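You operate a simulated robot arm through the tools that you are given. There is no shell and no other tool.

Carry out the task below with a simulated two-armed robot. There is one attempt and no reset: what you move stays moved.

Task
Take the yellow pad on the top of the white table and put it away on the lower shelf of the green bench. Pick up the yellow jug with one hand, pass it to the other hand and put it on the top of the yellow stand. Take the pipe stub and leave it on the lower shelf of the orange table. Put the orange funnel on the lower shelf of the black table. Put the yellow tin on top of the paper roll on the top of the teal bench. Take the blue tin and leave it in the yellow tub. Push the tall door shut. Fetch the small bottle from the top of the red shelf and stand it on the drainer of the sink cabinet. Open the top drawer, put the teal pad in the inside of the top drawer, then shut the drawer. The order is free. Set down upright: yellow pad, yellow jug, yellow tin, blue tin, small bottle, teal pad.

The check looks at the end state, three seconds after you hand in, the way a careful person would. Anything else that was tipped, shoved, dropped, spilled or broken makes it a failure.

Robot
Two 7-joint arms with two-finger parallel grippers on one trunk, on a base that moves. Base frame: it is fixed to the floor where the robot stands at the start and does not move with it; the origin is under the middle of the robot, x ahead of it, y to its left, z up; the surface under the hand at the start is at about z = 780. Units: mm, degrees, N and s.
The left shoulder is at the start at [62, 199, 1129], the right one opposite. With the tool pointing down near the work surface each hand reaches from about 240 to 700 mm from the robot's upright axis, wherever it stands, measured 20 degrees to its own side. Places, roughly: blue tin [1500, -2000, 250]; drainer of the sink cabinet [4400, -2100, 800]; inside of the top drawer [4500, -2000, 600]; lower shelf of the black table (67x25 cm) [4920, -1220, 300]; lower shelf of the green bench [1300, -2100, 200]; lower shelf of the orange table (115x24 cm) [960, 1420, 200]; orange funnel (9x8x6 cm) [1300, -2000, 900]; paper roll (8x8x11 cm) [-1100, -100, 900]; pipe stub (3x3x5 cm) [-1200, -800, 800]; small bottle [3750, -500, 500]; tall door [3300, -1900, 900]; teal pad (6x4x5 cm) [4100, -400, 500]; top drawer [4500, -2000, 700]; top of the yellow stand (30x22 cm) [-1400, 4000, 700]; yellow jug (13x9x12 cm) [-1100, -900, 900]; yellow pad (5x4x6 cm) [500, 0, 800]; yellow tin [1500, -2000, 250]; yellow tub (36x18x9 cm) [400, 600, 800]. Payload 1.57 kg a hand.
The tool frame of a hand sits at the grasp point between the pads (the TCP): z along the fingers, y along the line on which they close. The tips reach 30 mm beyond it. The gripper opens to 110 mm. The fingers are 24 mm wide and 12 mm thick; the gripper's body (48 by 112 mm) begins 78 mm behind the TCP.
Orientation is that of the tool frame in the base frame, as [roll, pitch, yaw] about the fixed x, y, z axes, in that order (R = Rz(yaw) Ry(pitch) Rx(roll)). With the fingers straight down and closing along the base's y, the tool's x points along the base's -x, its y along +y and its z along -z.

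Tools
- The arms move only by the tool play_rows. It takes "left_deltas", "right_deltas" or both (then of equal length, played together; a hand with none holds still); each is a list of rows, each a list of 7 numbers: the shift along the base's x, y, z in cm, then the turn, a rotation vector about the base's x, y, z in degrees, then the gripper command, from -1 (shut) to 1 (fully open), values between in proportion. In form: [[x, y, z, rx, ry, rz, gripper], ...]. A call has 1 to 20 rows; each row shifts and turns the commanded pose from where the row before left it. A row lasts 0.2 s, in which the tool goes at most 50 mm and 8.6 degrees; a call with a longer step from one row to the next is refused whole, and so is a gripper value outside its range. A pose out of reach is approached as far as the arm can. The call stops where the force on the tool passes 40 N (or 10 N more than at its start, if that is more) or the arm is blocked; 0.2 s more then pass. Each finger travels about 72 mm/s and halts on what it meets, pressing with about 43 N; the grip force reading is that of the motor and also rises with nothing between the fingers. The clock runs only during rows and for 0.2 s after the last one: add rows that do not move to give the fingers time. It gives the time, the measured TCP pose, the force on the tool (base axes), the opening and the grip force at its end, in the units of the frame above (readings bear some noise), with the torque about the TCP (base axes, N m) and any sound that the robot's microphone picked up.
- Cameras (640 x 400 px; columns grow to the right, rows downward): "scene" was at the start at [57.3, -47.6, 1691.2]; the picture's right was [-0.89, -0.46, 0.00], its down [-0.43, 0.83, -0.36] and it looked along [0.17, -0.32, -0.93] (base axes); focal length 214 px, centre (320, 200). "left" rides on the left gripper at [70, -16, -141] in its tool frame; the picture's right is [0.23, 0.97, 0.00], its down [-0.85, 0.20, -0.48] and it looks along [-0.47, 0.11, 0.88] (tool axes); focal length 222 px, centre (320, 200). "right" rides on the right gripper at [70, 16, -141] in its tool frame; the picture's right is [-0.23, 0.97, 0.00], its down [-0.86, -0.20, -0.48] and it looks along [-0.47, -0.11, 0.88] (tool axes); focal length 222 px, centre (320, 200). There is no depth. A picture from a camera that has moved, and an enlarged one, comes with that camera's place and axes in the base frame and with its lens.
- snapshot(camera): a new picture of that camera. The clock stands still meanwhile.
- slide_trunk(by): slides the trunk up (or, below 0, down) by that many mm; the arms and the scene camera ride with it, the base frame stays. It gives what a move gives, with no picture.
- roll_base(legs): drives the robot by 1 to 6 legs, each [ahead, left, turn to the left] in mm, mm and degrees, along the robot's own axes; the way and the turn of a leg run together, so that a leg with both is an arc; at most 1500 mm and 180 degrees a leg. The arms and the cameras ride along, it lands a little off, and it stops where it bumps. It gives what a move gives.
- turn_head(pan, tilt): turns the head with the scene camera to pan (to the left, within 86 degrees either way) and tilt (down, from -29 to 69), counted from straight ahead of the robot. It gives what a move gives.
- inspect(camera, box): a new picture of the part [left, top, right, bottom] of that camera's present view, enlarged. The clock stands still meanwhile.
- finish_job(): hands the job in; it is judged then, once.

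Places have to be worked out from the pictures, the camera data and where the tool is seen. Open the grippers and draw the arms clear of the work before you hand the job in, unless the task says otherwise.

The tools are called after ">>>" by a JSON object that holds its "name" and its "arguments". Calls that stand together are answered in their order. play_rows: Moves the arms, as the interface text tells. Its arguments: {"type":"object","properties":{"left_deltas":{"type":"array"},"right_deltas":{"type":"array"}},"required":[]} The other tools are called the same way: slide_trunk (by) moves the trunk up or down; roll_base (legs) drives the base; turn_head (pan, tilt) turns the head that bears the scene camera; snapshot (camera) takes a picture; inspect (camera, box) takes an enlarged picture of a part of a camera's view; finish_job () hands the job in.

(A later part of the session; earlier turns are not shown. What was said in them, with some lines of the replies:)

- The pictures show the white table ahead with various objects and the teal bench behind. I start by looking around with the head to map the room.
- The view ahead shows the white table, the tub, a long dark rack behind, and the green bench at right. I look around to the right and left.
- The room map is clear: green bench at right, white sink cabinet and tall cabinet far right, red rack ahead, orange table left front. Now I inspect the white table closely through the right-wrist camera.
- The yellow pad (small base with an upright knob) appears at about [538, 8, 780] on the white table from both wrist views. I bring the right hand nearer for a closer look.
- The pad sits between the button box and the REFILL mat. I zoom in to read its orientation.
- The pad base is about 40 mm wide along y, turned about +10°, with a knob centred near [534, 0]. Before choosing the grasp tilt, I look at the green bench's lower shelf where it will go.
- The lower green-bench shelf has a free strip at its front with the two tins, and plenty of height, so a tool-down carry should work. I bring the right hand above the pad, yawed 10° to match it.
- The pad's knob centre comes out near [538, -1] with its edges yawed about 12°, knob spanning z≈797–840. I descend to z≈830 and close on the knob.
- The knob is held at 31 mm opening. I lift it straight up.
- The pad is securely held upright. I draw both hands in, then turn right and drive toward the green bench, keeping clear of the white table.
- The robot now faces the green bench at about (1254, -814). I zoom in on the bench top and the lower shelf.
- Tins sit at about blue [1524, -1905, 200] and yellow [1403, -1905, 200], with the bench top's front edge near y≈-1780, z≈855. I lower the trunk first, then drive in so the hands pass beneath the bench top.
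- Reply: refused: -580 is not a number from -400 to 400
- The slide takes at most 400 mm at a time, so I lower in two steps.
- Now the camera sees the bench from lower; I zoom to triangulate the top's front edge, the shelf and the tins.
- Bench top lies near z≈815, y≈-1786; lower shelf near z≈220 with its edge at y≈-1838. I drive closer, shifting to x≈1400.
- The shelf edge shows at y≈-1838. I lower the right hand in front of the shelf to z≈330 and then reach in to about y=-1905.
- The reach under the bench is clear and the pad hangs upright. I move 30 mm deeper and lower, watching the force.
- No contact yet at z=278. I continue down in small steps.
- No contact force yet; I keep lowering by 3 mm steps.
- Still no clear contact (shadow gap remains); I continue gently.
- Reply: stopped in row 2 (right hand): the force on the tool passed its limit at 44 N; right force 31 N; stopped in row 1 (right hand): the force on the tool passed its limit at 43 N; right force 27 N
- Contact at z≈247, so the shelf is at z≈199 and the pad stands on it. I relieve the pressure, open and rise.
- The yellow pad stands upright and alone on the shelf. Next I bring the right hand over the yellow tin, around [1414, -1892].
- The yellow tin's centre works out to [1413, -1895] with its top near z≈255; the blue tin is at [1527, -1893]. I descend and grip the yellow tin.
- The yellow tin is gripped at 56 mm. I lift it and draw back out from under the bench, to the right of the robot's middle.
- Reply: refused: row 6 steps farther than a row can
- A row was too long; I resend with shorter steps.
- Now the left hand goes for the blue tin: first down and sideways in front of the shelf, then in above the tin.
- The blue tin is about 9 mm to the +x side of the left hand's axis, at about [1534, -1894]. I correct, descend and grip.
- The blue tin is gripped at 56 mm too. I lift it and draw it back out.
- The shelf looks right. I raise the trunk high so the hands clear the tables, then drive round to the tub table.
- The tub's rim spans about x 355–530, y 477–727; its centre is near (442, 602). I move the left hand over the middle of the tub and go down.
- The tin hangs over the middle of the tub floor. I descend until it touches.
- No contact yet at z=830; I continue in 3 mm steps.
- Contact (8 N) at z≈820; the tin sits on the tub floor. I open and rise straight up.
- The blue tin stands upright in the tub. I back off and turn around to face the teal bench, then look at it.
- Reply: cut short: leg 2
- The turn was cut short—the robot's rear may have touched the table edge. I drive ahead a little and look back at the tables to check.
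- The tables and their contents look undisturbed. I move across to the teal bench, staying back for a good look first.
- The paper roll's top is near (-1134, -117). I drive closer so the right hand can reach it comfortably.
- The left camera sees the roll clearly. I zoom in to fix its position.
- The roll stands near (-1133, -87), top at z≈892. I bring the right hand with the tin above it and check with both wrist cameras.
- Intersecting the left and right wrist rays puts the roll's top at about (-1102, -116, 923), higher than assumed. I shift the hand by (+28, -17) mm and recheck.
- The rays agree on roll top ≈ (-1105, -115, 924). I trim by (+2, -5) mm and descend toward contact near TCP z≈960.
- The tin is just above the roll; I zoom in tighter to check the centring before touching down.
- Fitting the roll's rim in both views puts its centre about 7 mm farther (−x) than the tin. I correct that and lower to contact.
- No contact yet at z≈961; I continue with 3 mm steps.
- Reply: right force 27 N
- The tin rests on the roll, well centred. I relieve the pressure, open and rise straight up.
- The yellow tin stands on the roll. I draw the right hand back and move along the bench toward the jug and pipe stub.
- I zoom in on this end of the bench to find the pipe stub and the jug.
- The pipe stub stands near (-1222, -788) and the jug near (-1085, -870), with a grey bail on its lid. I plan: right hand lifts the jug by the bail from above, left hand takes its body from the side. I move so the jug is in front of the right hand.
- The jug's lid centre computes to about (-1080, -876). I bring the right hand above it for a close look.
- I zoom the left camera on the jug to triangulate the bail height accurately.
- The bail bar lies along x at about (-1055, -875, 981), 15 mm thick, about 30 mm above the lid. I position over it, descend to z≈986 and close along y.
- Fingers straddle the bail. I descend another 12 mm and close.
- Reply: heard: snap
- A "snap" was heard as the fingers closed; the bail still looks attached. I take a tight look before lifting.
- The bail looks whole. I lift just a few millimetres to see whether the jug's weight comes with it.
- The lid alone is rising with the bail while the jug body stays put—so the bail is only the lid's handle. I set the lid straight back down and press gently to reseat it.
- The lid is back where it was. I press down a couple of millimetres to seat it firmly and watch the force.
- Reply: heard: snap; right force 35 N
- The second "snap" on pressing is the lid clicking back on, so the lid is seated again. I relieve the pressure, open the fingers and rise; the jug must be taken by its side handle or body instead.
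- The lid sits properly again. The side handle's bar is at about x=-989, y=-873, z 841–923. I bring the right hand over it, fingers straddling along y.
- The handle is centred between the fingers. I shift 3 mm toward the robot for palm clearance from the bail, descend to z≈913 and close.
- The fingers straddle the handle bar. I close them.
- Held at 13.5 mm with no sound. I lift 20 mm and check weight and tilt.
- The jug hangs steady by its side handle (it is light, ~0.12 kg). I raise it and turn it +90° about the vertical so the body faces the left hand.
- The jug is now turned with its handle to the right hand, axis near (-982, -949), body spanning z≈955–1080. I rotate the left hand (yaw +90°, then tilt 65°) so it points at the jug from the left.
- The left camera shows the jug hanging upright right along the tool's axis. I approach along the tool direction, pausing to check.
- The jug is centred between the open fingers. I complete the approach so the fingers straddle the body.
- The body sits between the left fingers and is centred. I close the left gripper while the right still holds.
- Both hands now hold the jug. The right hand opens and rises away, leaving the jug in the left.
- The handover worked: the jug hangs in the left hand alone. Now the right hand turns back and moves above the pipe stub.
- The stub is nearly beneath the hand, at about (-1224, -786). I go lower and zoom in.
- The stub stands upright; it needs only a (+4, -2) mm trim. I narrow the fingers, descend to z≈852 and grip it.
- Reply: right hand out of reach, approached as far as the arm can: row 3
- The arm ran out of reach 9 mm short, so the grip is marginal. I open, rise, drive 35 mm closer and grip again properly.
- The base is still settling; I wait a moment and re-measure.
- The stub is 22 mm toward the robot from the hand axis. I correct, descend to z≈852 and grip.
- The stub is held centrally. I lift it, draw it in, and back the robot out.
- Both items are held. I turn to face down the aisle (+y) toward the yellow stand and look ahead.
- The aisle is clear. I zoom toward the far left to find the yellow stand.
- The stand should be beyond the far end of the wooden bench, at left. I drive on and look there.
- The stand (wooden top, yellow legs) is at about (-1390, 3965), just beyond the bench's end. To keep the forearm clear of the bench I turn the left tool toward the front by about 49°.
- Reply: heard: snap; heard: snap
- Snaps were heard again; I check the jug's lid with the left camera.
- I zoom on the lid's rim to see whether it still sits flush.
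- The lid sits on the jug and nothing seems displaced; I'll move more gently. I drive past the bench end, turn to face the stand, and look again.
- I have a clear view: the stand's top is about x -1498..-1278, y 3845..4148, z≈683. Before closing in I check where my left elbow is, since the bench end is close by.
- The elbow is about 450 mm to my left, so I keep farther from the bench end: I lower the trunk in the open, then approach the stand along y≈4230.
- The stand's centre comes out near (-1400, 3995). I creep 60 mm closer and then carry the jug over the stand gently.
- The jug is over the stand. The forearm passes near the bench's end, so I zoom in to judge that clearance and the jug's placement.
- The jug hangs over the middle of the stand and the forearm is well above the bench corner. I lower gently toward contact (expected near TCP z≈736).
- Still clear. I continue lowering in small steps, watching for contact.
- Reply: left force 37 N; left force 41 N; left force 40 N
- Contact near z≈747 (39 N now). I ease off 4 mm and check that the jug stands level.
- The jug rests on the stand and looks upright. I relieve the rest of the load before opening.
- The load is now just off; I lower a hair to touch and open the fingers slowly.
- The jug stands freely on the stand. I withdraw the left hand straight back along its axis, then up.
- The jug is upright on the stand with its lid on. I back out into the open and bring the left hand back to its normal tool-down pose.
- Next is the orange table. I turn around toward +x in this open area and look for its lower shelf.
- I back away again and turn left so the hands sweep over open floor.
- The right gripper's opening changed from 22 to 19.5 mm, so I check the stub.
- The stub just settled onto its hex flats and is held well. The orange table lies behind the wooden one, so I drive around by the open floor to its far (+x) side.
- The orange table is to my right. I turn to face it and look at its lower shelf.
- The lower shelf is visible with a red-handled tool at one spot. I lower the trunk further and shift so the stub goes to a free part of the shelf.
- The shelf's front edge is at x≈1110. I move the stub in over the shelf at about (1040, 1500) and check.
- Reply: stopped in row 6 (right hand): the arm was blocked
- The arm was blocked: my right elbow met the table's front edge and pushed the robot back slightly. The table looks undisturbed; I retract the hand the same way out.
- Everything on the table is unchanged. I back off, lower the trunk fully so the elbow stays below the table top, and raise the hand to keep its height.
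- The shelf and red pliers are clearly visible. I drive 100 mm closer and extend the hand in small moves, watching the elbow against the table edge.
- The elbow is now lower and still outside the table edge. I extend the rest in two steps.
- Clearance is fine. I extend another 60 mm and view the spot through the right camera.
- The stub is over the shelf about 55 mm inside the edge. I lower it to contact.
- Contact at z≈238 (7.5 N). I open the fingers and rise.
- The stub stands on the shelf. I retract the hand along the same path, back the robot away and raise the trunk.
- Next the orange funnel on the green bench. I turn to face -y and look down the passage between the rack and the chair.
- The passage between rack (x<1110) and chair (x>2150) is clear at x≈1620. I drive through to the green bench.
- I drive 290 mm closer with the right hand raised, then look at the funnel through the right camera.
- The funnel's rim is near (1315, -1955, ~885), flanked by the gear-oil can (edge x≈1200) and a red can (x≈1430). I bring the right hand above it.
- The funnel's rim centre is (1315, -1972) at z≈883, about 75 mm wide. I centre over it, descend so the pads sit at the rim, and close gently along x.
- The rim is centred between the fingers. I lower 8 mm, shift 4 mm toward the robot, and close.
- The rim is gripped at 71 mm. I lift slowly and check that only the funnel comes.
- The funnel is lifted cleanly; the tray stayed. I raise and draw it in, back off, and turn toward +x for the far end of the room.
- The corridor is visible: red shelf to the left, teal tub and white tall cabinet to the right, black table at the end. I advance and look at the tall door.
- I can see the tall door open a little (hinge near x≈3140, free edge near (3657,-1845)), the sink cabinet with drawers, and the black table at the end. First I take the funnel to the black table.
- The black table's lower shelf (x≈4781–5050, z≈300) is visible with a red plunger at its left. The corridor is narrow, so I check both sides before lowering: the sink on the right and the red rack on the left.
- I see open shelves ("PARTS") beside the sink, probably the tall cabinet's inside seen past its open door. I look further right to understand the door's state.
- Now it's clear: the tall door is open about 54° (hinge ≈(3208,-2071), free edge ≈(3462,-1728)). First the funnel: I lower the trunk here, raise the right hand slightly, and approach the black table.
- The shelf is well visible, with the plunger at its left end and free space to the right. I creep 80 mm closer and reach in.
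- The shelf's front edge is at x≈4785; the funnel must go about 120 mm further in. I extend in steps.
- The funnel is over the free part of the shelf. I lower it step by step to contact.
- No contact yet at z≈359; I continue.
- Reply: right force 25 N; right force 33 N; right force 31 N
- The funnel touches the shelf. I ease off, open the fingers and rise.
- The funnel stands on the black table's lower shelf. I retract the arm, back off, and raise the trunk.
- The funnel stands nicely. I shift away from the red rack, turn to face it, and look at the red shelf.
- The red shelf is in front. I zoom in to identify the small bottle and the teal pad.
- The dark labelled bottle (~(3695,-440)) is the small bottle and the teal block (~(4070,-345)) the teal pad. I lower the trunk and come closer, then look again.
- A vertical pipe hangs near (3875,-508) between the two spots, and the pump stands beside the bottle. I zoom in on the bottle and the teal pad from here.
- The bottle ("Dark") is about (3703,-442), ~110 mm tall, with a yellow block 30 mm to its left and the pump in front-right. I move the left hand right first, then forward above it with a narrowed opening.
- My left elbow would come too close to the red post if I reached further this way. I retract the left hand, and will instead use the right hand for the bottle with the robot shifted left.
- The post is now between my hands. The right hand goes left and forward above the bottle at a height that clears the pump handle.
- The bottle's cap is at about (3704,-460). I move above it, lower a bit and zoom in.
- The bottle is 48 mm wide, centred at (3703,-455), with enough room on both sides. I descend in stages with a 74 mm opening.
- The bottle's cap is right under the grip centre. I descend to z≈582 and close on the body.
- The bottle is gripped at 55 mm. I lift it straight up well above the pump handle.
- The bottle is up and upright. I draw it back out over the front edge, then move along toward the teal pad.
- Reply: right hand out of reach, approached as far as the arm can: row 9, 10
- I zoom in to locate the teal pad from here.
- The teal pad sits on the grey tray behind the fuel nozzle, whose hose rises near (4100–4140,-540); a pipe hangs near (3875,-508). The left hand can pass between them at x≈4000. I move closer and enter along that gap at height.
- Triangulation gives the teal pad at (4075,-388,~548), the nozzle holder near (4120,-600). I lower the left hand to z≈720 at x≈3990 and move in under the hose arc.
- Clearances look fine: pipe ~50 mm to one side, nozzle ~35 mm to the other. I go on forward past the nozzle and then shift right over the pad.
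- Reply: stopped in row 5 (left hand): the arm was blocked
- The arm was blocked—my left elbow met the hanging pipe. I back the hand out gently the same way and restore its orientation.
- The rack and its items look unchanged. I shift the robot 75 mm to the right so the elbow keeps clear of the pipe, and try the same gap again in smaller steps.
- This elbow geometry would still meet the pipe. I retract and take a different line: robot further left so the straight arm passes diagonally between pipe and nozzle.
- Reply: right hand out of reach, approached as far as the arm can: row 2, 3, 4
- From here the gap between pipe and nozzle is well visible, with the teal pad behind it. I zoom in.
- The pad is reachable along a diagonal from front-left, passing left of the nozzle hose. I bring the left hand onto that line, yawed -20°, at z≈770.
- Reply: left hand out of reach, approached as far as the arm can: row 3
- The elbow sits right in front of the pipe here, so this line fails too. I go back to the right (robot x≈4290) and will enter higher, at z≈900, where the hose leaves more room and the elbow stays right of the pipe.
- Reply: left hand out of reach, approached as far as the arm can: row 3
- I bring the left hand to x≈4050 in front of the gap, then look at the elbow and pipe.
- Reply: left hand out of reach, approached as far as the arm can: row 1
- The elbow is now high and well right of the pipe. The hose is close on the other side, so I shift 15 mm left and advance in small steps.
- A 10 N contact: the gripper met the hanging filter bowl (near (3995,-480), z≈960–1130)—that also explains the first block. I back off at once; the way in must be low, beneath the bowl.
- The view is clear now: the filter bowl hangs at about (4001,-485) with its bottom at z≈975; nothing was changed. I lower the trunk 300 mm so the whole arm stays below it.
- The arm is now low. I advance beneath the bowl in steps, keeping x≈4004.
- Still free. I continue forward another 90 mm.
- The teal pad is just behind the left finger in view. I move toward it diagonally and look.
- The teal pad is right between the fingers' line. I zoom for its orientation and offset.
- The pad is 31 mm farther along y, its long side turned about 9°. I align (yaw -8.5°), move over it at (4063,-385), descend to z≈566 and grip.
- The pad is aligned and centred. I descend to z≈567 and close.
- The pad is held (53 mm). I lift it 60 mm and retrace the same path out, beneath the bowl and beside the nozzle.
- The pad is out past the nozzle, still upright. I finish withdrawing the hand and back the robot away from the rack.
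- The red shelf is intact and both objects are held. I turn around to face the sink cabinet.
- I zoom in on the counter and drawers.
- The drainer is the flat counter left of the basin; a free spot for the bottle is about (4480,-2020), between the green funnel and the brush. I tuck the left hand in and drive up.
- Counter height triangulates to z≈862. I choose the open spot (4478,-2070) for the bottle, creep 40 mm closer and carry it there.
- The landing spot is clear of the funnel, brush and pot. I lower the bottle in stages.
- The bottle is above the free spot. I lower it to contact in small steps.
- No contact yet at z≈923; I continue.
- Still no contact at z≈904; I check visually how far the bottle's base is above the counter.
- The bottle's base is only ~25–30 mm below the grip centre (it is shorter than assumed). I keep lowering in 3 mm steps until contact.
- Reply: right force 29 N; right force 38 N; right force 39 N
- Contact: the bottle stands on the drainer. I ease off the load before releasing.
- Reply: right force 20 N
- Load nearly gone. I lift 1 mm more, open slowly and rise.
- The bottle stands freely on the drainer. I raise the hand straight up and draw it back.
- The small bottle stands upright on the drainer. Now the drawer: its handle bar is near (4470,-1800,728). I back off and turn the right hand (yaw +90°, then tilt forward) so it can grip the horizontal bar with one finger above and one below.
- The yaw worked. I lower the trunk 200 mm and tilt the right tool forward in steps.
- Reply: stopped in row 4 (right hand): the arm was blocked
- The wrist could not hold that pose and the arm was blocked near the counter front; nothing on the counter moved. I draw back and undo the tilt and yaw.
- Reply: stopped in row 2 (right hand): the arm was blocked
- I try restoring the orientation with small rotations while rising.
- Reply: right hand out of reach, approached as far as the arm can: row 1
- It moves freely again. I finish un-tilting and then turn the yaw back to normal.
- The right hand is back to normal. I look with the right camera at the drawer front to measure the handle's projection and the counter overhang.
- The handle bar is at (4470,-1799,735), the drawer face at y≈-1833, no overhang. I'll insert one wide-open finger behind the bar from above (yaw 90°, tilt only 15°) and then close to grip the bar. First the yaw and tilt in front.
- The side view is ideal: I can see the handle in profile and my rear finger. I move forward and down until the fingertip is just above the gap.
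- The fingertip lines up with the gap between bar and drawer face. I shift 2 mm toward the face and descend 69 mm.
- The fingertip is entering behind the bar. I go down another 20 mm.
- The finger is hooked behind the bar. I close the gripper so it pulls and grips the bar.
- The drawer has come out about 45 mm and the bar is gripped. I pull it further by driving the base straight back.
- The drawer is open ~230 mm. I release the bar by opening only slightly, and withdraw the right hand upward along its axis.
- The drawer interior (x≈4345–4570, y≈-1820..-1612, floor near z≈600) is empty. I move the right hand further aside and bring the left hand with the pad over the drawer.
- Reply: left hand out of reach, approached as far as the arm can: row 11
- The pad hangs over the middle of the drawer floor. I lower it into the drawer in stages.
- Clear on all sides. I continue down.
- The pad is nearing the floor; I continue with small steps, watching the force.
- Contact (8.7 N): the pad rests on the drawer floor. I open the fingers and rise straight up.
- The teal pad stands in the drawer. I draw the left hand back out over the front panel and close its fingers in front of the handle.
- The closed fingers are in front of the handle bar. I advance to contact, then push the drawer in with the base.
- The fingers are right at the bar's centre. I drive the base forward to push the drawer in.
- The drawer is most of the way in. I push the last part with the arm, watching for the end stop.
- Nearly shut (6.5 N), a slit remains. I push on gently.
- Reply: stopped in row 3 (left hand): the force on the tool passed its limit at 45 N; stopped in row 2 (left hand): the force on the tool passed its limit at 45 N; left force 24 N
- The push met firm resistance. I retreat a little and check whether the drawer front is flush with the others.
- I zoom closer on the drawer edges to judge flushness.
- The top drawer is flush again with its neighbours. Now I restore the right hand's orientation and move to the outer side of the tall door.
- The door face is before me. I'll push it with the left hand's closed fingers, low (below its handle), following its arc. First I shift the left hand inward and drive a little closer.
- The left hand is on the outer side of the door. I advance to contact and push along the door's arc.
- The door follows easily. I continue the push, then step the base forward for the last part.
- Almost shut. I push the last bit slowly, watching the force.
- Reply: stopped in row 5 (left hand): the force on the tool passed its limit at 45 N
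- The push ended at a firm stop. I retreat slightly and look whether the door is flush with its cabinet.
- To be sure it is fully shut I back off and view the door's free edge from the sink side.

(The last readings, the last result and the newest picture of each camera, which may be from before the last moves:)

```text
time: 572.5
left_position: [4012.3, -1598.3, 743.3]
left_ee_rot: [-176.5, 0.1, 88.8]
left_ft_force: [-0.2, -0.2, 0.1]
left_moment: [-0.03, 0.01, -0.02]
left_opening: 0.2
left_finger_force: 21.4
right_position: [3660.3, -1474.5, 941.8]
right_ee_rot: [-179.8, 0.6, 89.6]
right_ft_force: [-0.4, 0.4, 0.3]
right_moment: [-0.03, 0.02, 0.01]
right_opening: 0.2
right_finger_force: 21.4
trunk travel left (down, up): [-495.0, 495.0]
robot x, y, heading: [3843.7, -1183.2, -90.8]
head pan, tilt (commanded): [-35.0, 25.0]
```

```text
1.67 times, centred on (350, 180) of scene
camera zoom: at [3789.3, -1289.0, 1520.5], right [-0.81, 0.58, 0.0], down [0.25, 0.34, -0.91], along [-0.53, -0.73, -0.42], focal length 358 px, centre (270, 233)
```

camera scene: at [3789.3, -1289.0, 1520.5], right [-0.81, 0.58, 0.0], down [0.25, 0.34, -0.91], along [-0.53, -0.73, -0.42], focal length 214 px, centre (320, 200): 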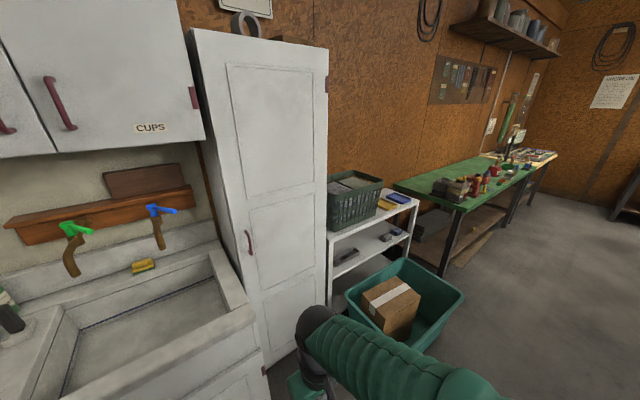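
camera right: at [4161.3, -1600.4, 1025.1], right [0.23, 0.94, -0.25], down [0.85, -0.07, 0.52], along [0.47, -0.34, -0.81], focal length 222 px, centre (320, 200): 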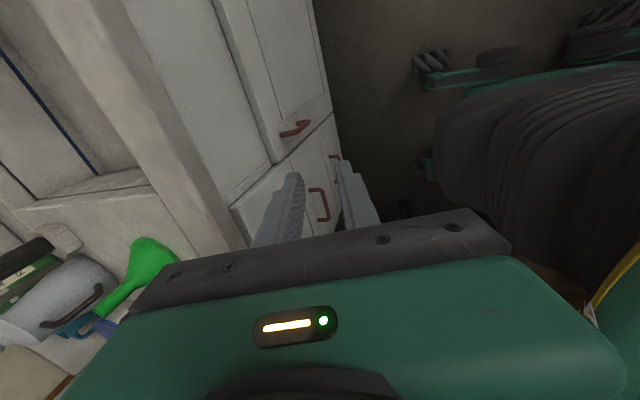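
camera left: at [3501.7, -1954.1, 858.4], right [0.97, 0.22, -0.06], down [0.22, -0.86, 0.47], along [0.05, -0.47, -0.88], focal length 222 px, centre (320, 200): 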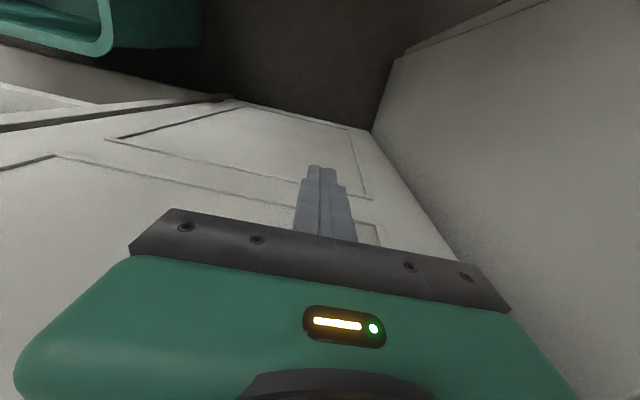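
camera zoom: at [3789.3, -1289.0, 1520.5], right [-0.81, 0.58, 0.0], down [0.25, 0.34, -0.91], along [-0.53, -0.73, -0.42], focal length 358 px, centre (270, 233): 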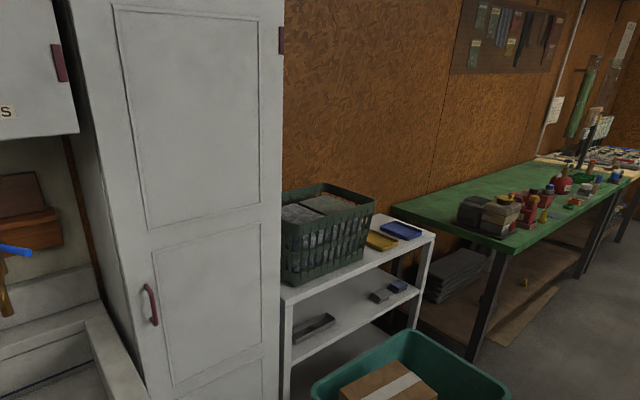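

The cabinet now looks shut. I zoom on the door's left edge for any remaining gap.

>>> {"name": "inspect", "arguments": {"camera": "scene", "box": [180, 20, 280, 130]}}

>>> {"name": "inspect", "arguments": {"camera": "scene", "box": [190, 200, 300, 380]}}

```text
3.64 times, centred on (230, 75) of scene
camera zoom: at [3789.3, -1289.0, 1520.5], right [-0.81, 0.58, 0.0], down [0.25, 0.34, -0.91], along [-0.53, -0.73, -0.42], focal length 780 px, centre (647, 654)
```

zoom: 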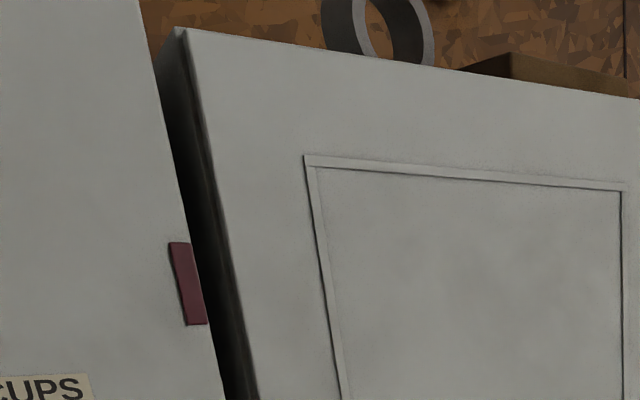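

```text
2.22 times, centred on (245, 290) of scene
camera zoom: at [3789.3, -1289.0, 1520.5], right [-0.81, 0.58, 0.0], down [0.25, 0.34, -0.91], along [-0.53, -0.73, -0.42], focal length 477 px, centre (487, 0)
```

zoom: 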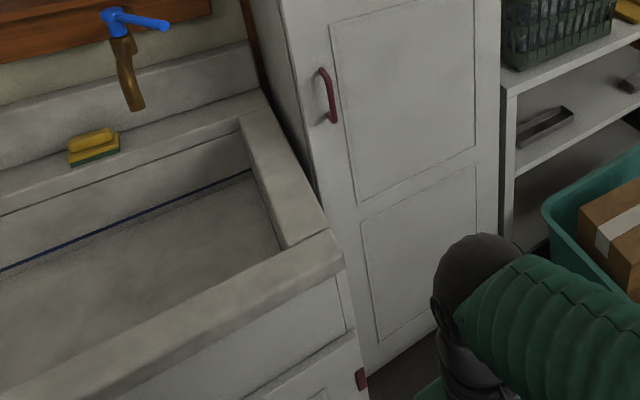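

From here it appears flush. For certainty I raise the camera to look down on the top edge of the door against the cabinet.

>>> {"name": "slide_trunk", "arguments": {"by": 400}}

>>> {"name": "slide_trunk", "arguments": {"by": 90}}

>>> {"name": "turn_head", "arguments": {"pan": -30, "tilt": 35}}

>>> {"name": "snapshot", "arguments": {"camera": "scene"}}

>>> {"name": "inspect", "arguments": {"camera": "scene", "box": [180, 20, 400, 200]}}

```text
time: 576.4
left_position: [4011.9, -1598.2, 1143.2]
left_ee_rot: [-176.5, 0.2, 88.9]
left_ft_force: [0.4, -0.5, 0.4]
left_moment: [-0.02, -0.02, -0.03]
left_opening: 0.0
left_finger_force: 21.4
right_position: [3661.3, -1474.5, 1342.3]
right_ee_rot: [-179.8, 0.7, 89.4]
right_ft_force: [-0.5, -0.6, -0.3]
right_moment: [0.02, 0.02, 0.02]
right_opening: 0.0
right_finger_force: 21.1
trunk travel left (down, up): [-895.0, 95.0]
robot x, y, heading: [3842.3, -1182.8, -90.8]
head pan, tilt (commanded): [-35.0, 25.0]
```

```text
time: 577.6
left_position: [4011.5, -1599.7, 1234.3]
left_ee_rot: [-176.5, 0.1, 89.0]
left_ft_force: [0.3, 0.6, -0.2]
left_moment: [0.04, 0.04, 0.01]
left_opening: 0.0
left_finger_force: 20.9
right_position: [3661.0, -1476.2, 1433.2]
right_ee_rot: [-179.8, 0.6, 89.4]
right_ft_force: [-0.5, -0.4, -0.5]
right_moment: [0.01, 0.03, 0.02]
right_opening: 0.0
right_finger_force: 21.4
trunk travel left (down, up): [-985.0, 5.0]
robot x, y, heading: [3842.4, -1182.9, -90.7]
head pan, tilt (commanded): [-35.0, 25.0]
```

```text
time: 578.3
left_position: [4012.7, -1598.6, 1234.3]
left_ee_rot: [-176.5, 0.1, 88.9]
left_ft_force: [-0.3, 0.4, -0.2]
left_moment: [0.02, 0.04, 0.0]
left_opening: 0.0
left_finger_force: 21.4
right_position: [3660.4, -1474.4, 1433.1]
right_ee_rot: [-179.8, 0.6, 89.5]
right_ft_force: [0.8, 0.3, 0.0]
right_moment: [0.01, -0.01, 0.0]
right_opening: 0.0
right_finger_force: 21.0
trunk travel left (down, up): [-985.0, 5.0]
robot x, y, heading: [3838.0, -1184.3, -90.5]
head pan, tilt (commanded): [-30.0, 35.0]
```

```text
taken
camera scene: at [3797.9, -1290.6, 1994.8], right [-0.86, 0.51, 0.0], down [0.29, 0.49, -0.82], along [-0.42, -0.7, -0.57], focal length 214 px, centre (320, 200)
```

scene: 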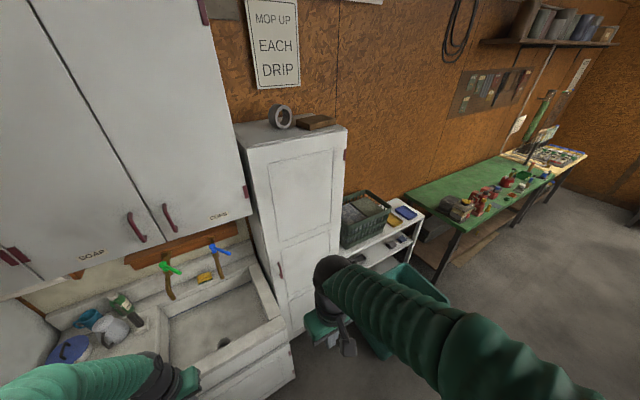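

```text
2.22 times, centred on (290, 110) of scene
camera zoom: at [3797.9, -1290.6, 1994.8], right [-0.86, 0.51, 0.0], down [0.29, 0.49, -0.82], along [-0.42, -0.7, -0.57], focal length 477 px, centre (387, 400)
```

zoom: 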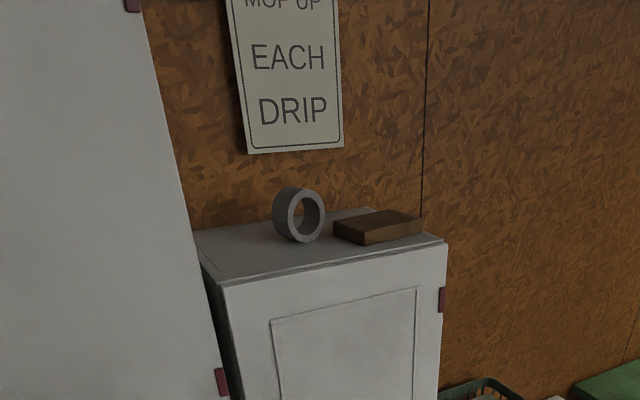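

Now the top is visible; I zoom on the seam between the door's top edge and the cabinet top.

>>> {"name": "inspect", "arguments": {"camera": "scene", "box": [225, 110, 355, 180]}}

>>> {"name": "inspect", "arguments": {"camera": "scene", "box": [30, 250, 260, 400]}}

```text
4.92 times, centred on (290, 145) of scene
camera zoom: at [3797.9, -1290.6, 1994.8], right [-0.86, 0.51, 0.0], down [0.29, 0.49, -0.82], along [-0.42, -0.7, -0.57], focal length 1056 px, centre (468, 471)
```

zoom: 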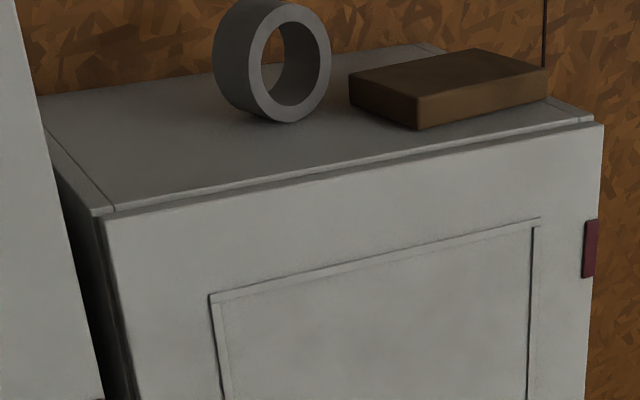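

```text
2.67 times, centred on (145, 325) of scene
camera zoom: at [3797.9, -1290.6, 1994.8], right [-0.86, 0.51, 0.0], down [0.29, 0.49, -0.82], along [-0.42, -0.7, -0.57], focal length 572 px, centre (787, -133)
```

zoom: 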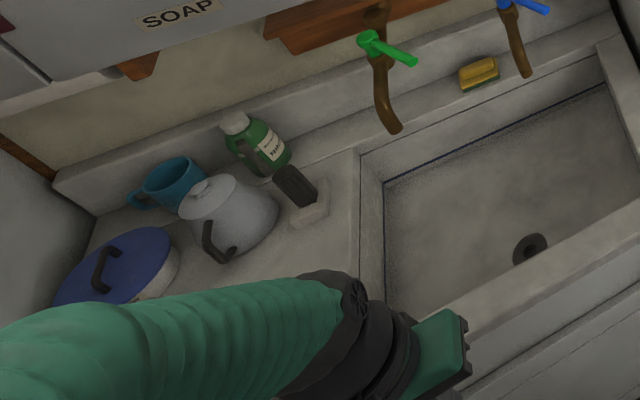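

The seam is tight along the whole top: the door is shut. I double-check the drawer front from an oblique, lower viewpoint.

>>> {"name": "slide_trunk", "arguments": {"by": -400}}

>>> {"name": "slide_trunk", "arguments": {"by": -150}}

>>> {"name": "turn_head", "arguments": {"pan": 45, "tilt": 35}}

>>> {"name": "snapshot", "arguments": {"camera": "scene"}}

>>> {"name": "inspect", "arguments": {"camera": "scene", "box": [250, 130, 430, 280]}}

```text
time: 582.2
left_position: [4012.0, -1599.0, 834.3]
left_ee_rot: [-176.5, 0.0, 88.9]
left_ft_force: [0.1, 0.0, -1.1]
left_moment: [-0.03, 0.03, -0.01]
left_opening: 0.0
left_finger_force: 21.6
right_position: [3660.7, -1474.5, 1032.2]
right_ee_rot: [-179.8, 0.6, 89.5]
right_ft_force: [0.6, 0.6, -0.4]
right_moment: [0.0, 0.02, 0.03]
right_opening: 0.2
right_finger_force: 21.9
trunk travel left (down, up): [-585.0, 405.0]
robot x, y, heading: [3843.6, -1182.2, -90.9]
head pan, tilt (commanded): [-30.0, 35.0]
```

```text
time: 583.9
left_position: [4011.8, -1598.0, 683.6]
left_ee_rot: [-176.5, 0.2, 88.9]
left_ft_force: [-0.1, -0.5, 0.7]
left_moment: [-0.02, 0.02, 0.01]
left_opening: 0.0
left_finger_force: 21.4
right_position: [3659.1, -1475.2, 882.4]
right_ee_rot: [-179.8, 0.6, 89.5]
right_ft_force: [0.0, -0.5, -0.1]
right_moment: [0.01, 0.03, 0.02]
right_opening: 0.1
right_finger_force: 21.3
trunk travel left (down, up): [-435.0, 555.0]
robot x, y, heading: [3846.8, -1178.7, -90.9]
head pan, tilt (commanded): [-30.0, 35.0]
```

```text
time: 585.4
left_position: [4011.7, -1597.3, 684.3]
left_ee_rot: [-176.6, 0.1, 88.9]
left_ft_force: [-0.5, 0.3, 0.7]
left_moment: [-0.01, -0.01, -0.02]
left_opening: 0.0
left_finger_force: 21.2
right_position: [3660.2, -1474.4, 883.2]
right_ee_rot: [-179.8, 0.5, 89.4]
right_ft_force: [-0.4, 0.3, 0.3]
right_moment: [-0.03, 0.04, 0.0]
right_opening: 0.0
right_finger_force: 21.7
trunk travel left (down, up): [-435.0, 555.0]
robot x, y, heading: [3844.7, -1180.5, -90.6]
head pan, tilt (commanded): [45.0, 35.0]
```

```text
taken
camera scene: at [3904.4, -1277.2, 1444.7], right [-0.72, -0.7, 0.0], down [-0.4, 0.41, -0.82], along [0.57, -0.59, -0.57], focal length 214 px, centre (320, 200)
```

scene: 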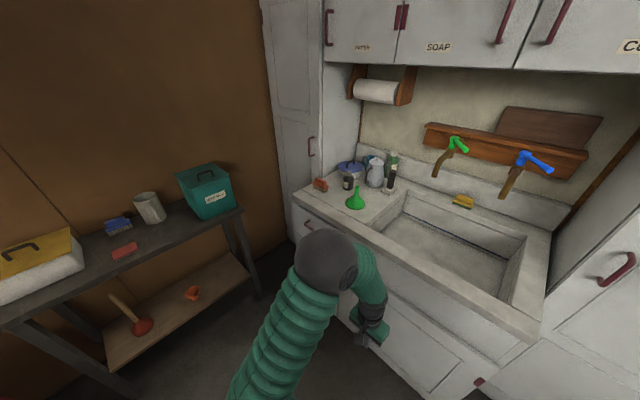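

```text
2.67 times, centred on (340, 205) of scene
camera zoom: at [3904.4, -1277.2, 1444.7], right [-0.72, -0.7, 0.0], down [-0.4, 0.41, -0.82], along [0.57, -0.59, -0.57], focal length 572 px, centre (267, 187)
```

zoom: 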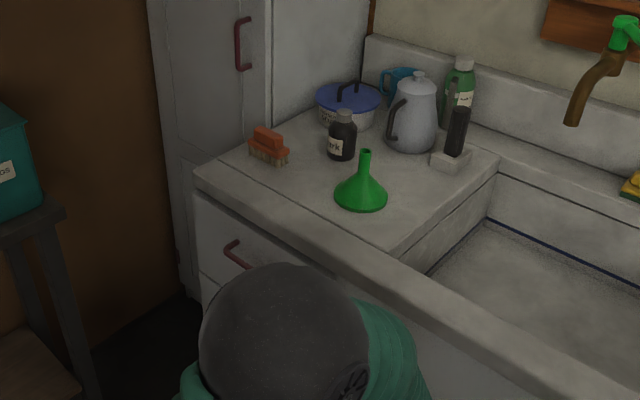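

The bottle stands well. I zoom on the funnel at the black table, and move the left arm aside to see the drawers.

>>> {"name": "inspect", "arguments": {"camera": "scene", "box": [100, 240, 280, 350]}}

>>> {"name": "play_rows", "arguments": {"left_deltas": [[-3, 3, 2, 0, 0, 0, 0], [-3, 3, 2, 0, 0, 0, 1], [-3, 3, 2, 0, 0, 0, 1], [-3, 3, 2, 0, 0, 0, 1]], "right_deltas": [[0, 0, 0, 0, 0, 0, 0], [0, 0, 0, 0, 0, 0, 1], [0, 0, 0, 0, 0, 0, 1], [0, 0, 0, 0, 0, 0, 1]]}}

>>> {"name": "roll_base", "arguments": {"legs": [[0, 350, 0]]}}

>>> {"name": "turn_head", "arguments": {"pan": 25, "tilt": 40}}

>>> {"name": "snapshot", "arguments": {"camera": "scene"}}

```text
3.56 times, centred on (190, 295) of scene
camera zoom: at [3904.4, -1277.2, 1444.7], right [-0.72, -0.7, 0.0], down [-0.4, 0.41, -0.82], along [0.57, -0.59, -0.57], focal length 763 px, centre (782, -138)
```

zoom: 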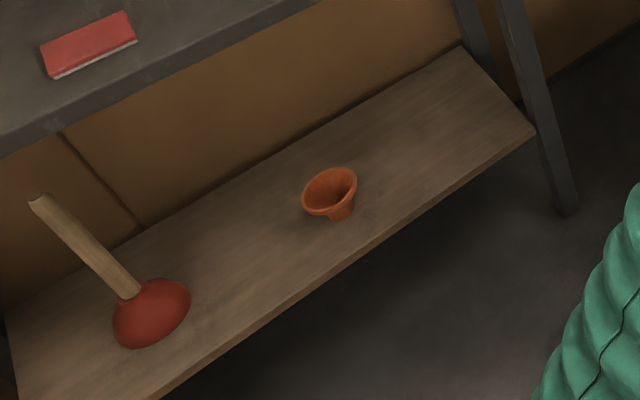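

```text
time: 586.4
left_position: [3889.7, -1473.7, 764.2]
left_ee_rot: [-176.6, 0.2, 88.9]
left_ft_force: [-0.8, 0.1, -0.3]
left_moment: [-0.02, -0.01, 0.03]
left_opening: 109.9
left_finger_force: 0.1
right_position: [3659.9, -1473.7, 882.9]
right_ee_rot: [-179.9, 0.6, 89.5]
right_ft_force: [0.0, -0.3, 0.7]
right_moment: [0.01, 0.02, 0.0]
right_opening: 109.9
right_finger_force: 0.0
trunk travel left (down, up): [-435.0, 555.0]
robot x, y, heading: [3843.4, -1181.6, -90.8]
head pan, tilt (commanded): [45.0, 35.0]
```

```text
time: 588.7
left_position: [4239.0, -1480.7, 763.7]
left_ee_rot: [-176.8, 0.0, 88.6]
left_ft_force: [-0.4, -0.1, -0.2]
left_moment: [-0.02, -0.03, -0.01]
left_opening: 110.1
left_finger_force: 0.1
right_position: [4007.9, -1479.2, 881.6]
right_ee_rot: [-180.0, 0.5, 89.3]
right_ft_force: [-0.5, 0.9, -0.4]
right_moment: [-0.02, 0.01, 0.01]
right_opening: 110.3
right_finger_force: 0.1
trunk travel left (down, up): [-435.0, 555.0]
robot x, y, heading: [4193.8, -1185.0, -91.2]
head pan, tilt (commanded): [45.0, 35.0]
```

```text
time: 589.5
left_position: [4242.1, -1481.2, 763.2]
left_ee_rot: [-176.5, 0.1, 88.7]
left_ft_force: [0.6, -0.2, -0.5]
left_moment: [0.0, -0.04, 0.02]
left_opening: 110.4
left_finger_force: 0.1
right_position: [4011.1, -1478.8, 881.9]
right_ee_rot: [-179.8, 0.6, 89.3]
right_ft_force: [0.6, -0.3, -0.1]
right_moment: [-0.02, -0.01, 0.01]
right_opening: 110.2
right_finger_force: 0.0
trunk travel left (down, up): [-435.0, 555.0]
robot x, y, heading: [4197.0, -1184.6, -91.1]
head pan, tilt (commanded): [25.0, 40.0]
```

```text
taken
camera scene: at [4228.2, -1296.4, 1437.3], right [-0.91, -0.41, 0.0], down [-0.26, 0.59, -0.77], along [0.31, -0.7, -0.64], focal length 214 px, centre (320, 200)
```

scene: 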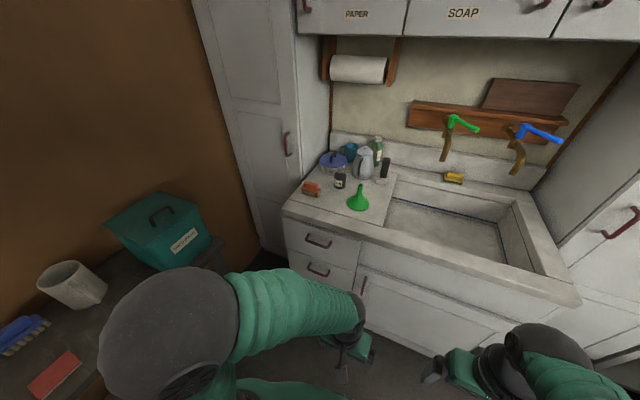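

The funnel stands upright. I zoom on the drawer fronts.

>>> {"name": "inspect", "arguments": {"camera": "scene", "box": [270, 195, 390, 295]}}

```text
4.00 times, centred on (330, 245) of scene
camera zoom: at [4228.2, -1296.4, 1437.3], right [-0.91, -0.41, 0.0], down [-0.26, 0.59, -0.77], along [0.31, -0.7, -0.64], focal length 858 px, centre (280, 20)
```

zoom: 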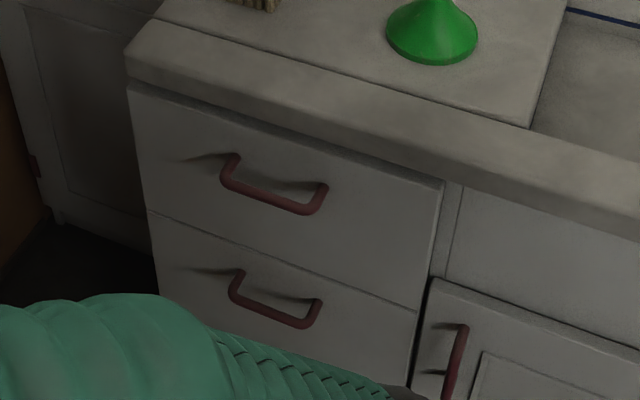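

The top drawer is flush with the one below, the door is shut, and everything is placed; both grippers are open and the arms are clear of the work. I hand the job in.

>>> {"name": "finish_job", "arguments": {}}

```text
The job is handed in.
```

The job is handed in. All nine items look done from the last view I had of each, but I don't have the judge's result.

- **Yellow pad:** upright on the lower shelf of the green bench.
- **Yellow jug:** picked up by the right hand, passed to the left in the air, and standing on the yellow stand with its lid on.
- **Pipe stub:** on the lower shelf of the orange table.
- **Orange funnel:** upright on the lower shelf of the black table.
- **Yellow tin:** upright on the paper roll.
- **Blue tin:** upright in the yellow tub.
- **Tall door:** shut; the seam along its top edge is closed.
- **Small bottle:** upright on the drainer.
- **Teal pad:** upright on the floor of the top drawer when I released it. The drawer front is flush with the one below. I did not look inside after pushing it shut.

A few things happened that the check might notice:

- **Jug lid:** it came loose when I first gripped it by the top handle. I pressed it back on and it snapped. I heard two more snaps while carrying the jug, and the lid was still in place when I set it down.
- **Robot contacts:** I bumped the front edge of the orange table and touched the hanging filter bowl on the red rack once or twice, the second time at about 10 N. A turn near the wooden and white tables was also cut short. Nothing had moved in the pictures I took afterwards.

I did not go back for a final look at the jug, tins, yellow pad or pipe stub.
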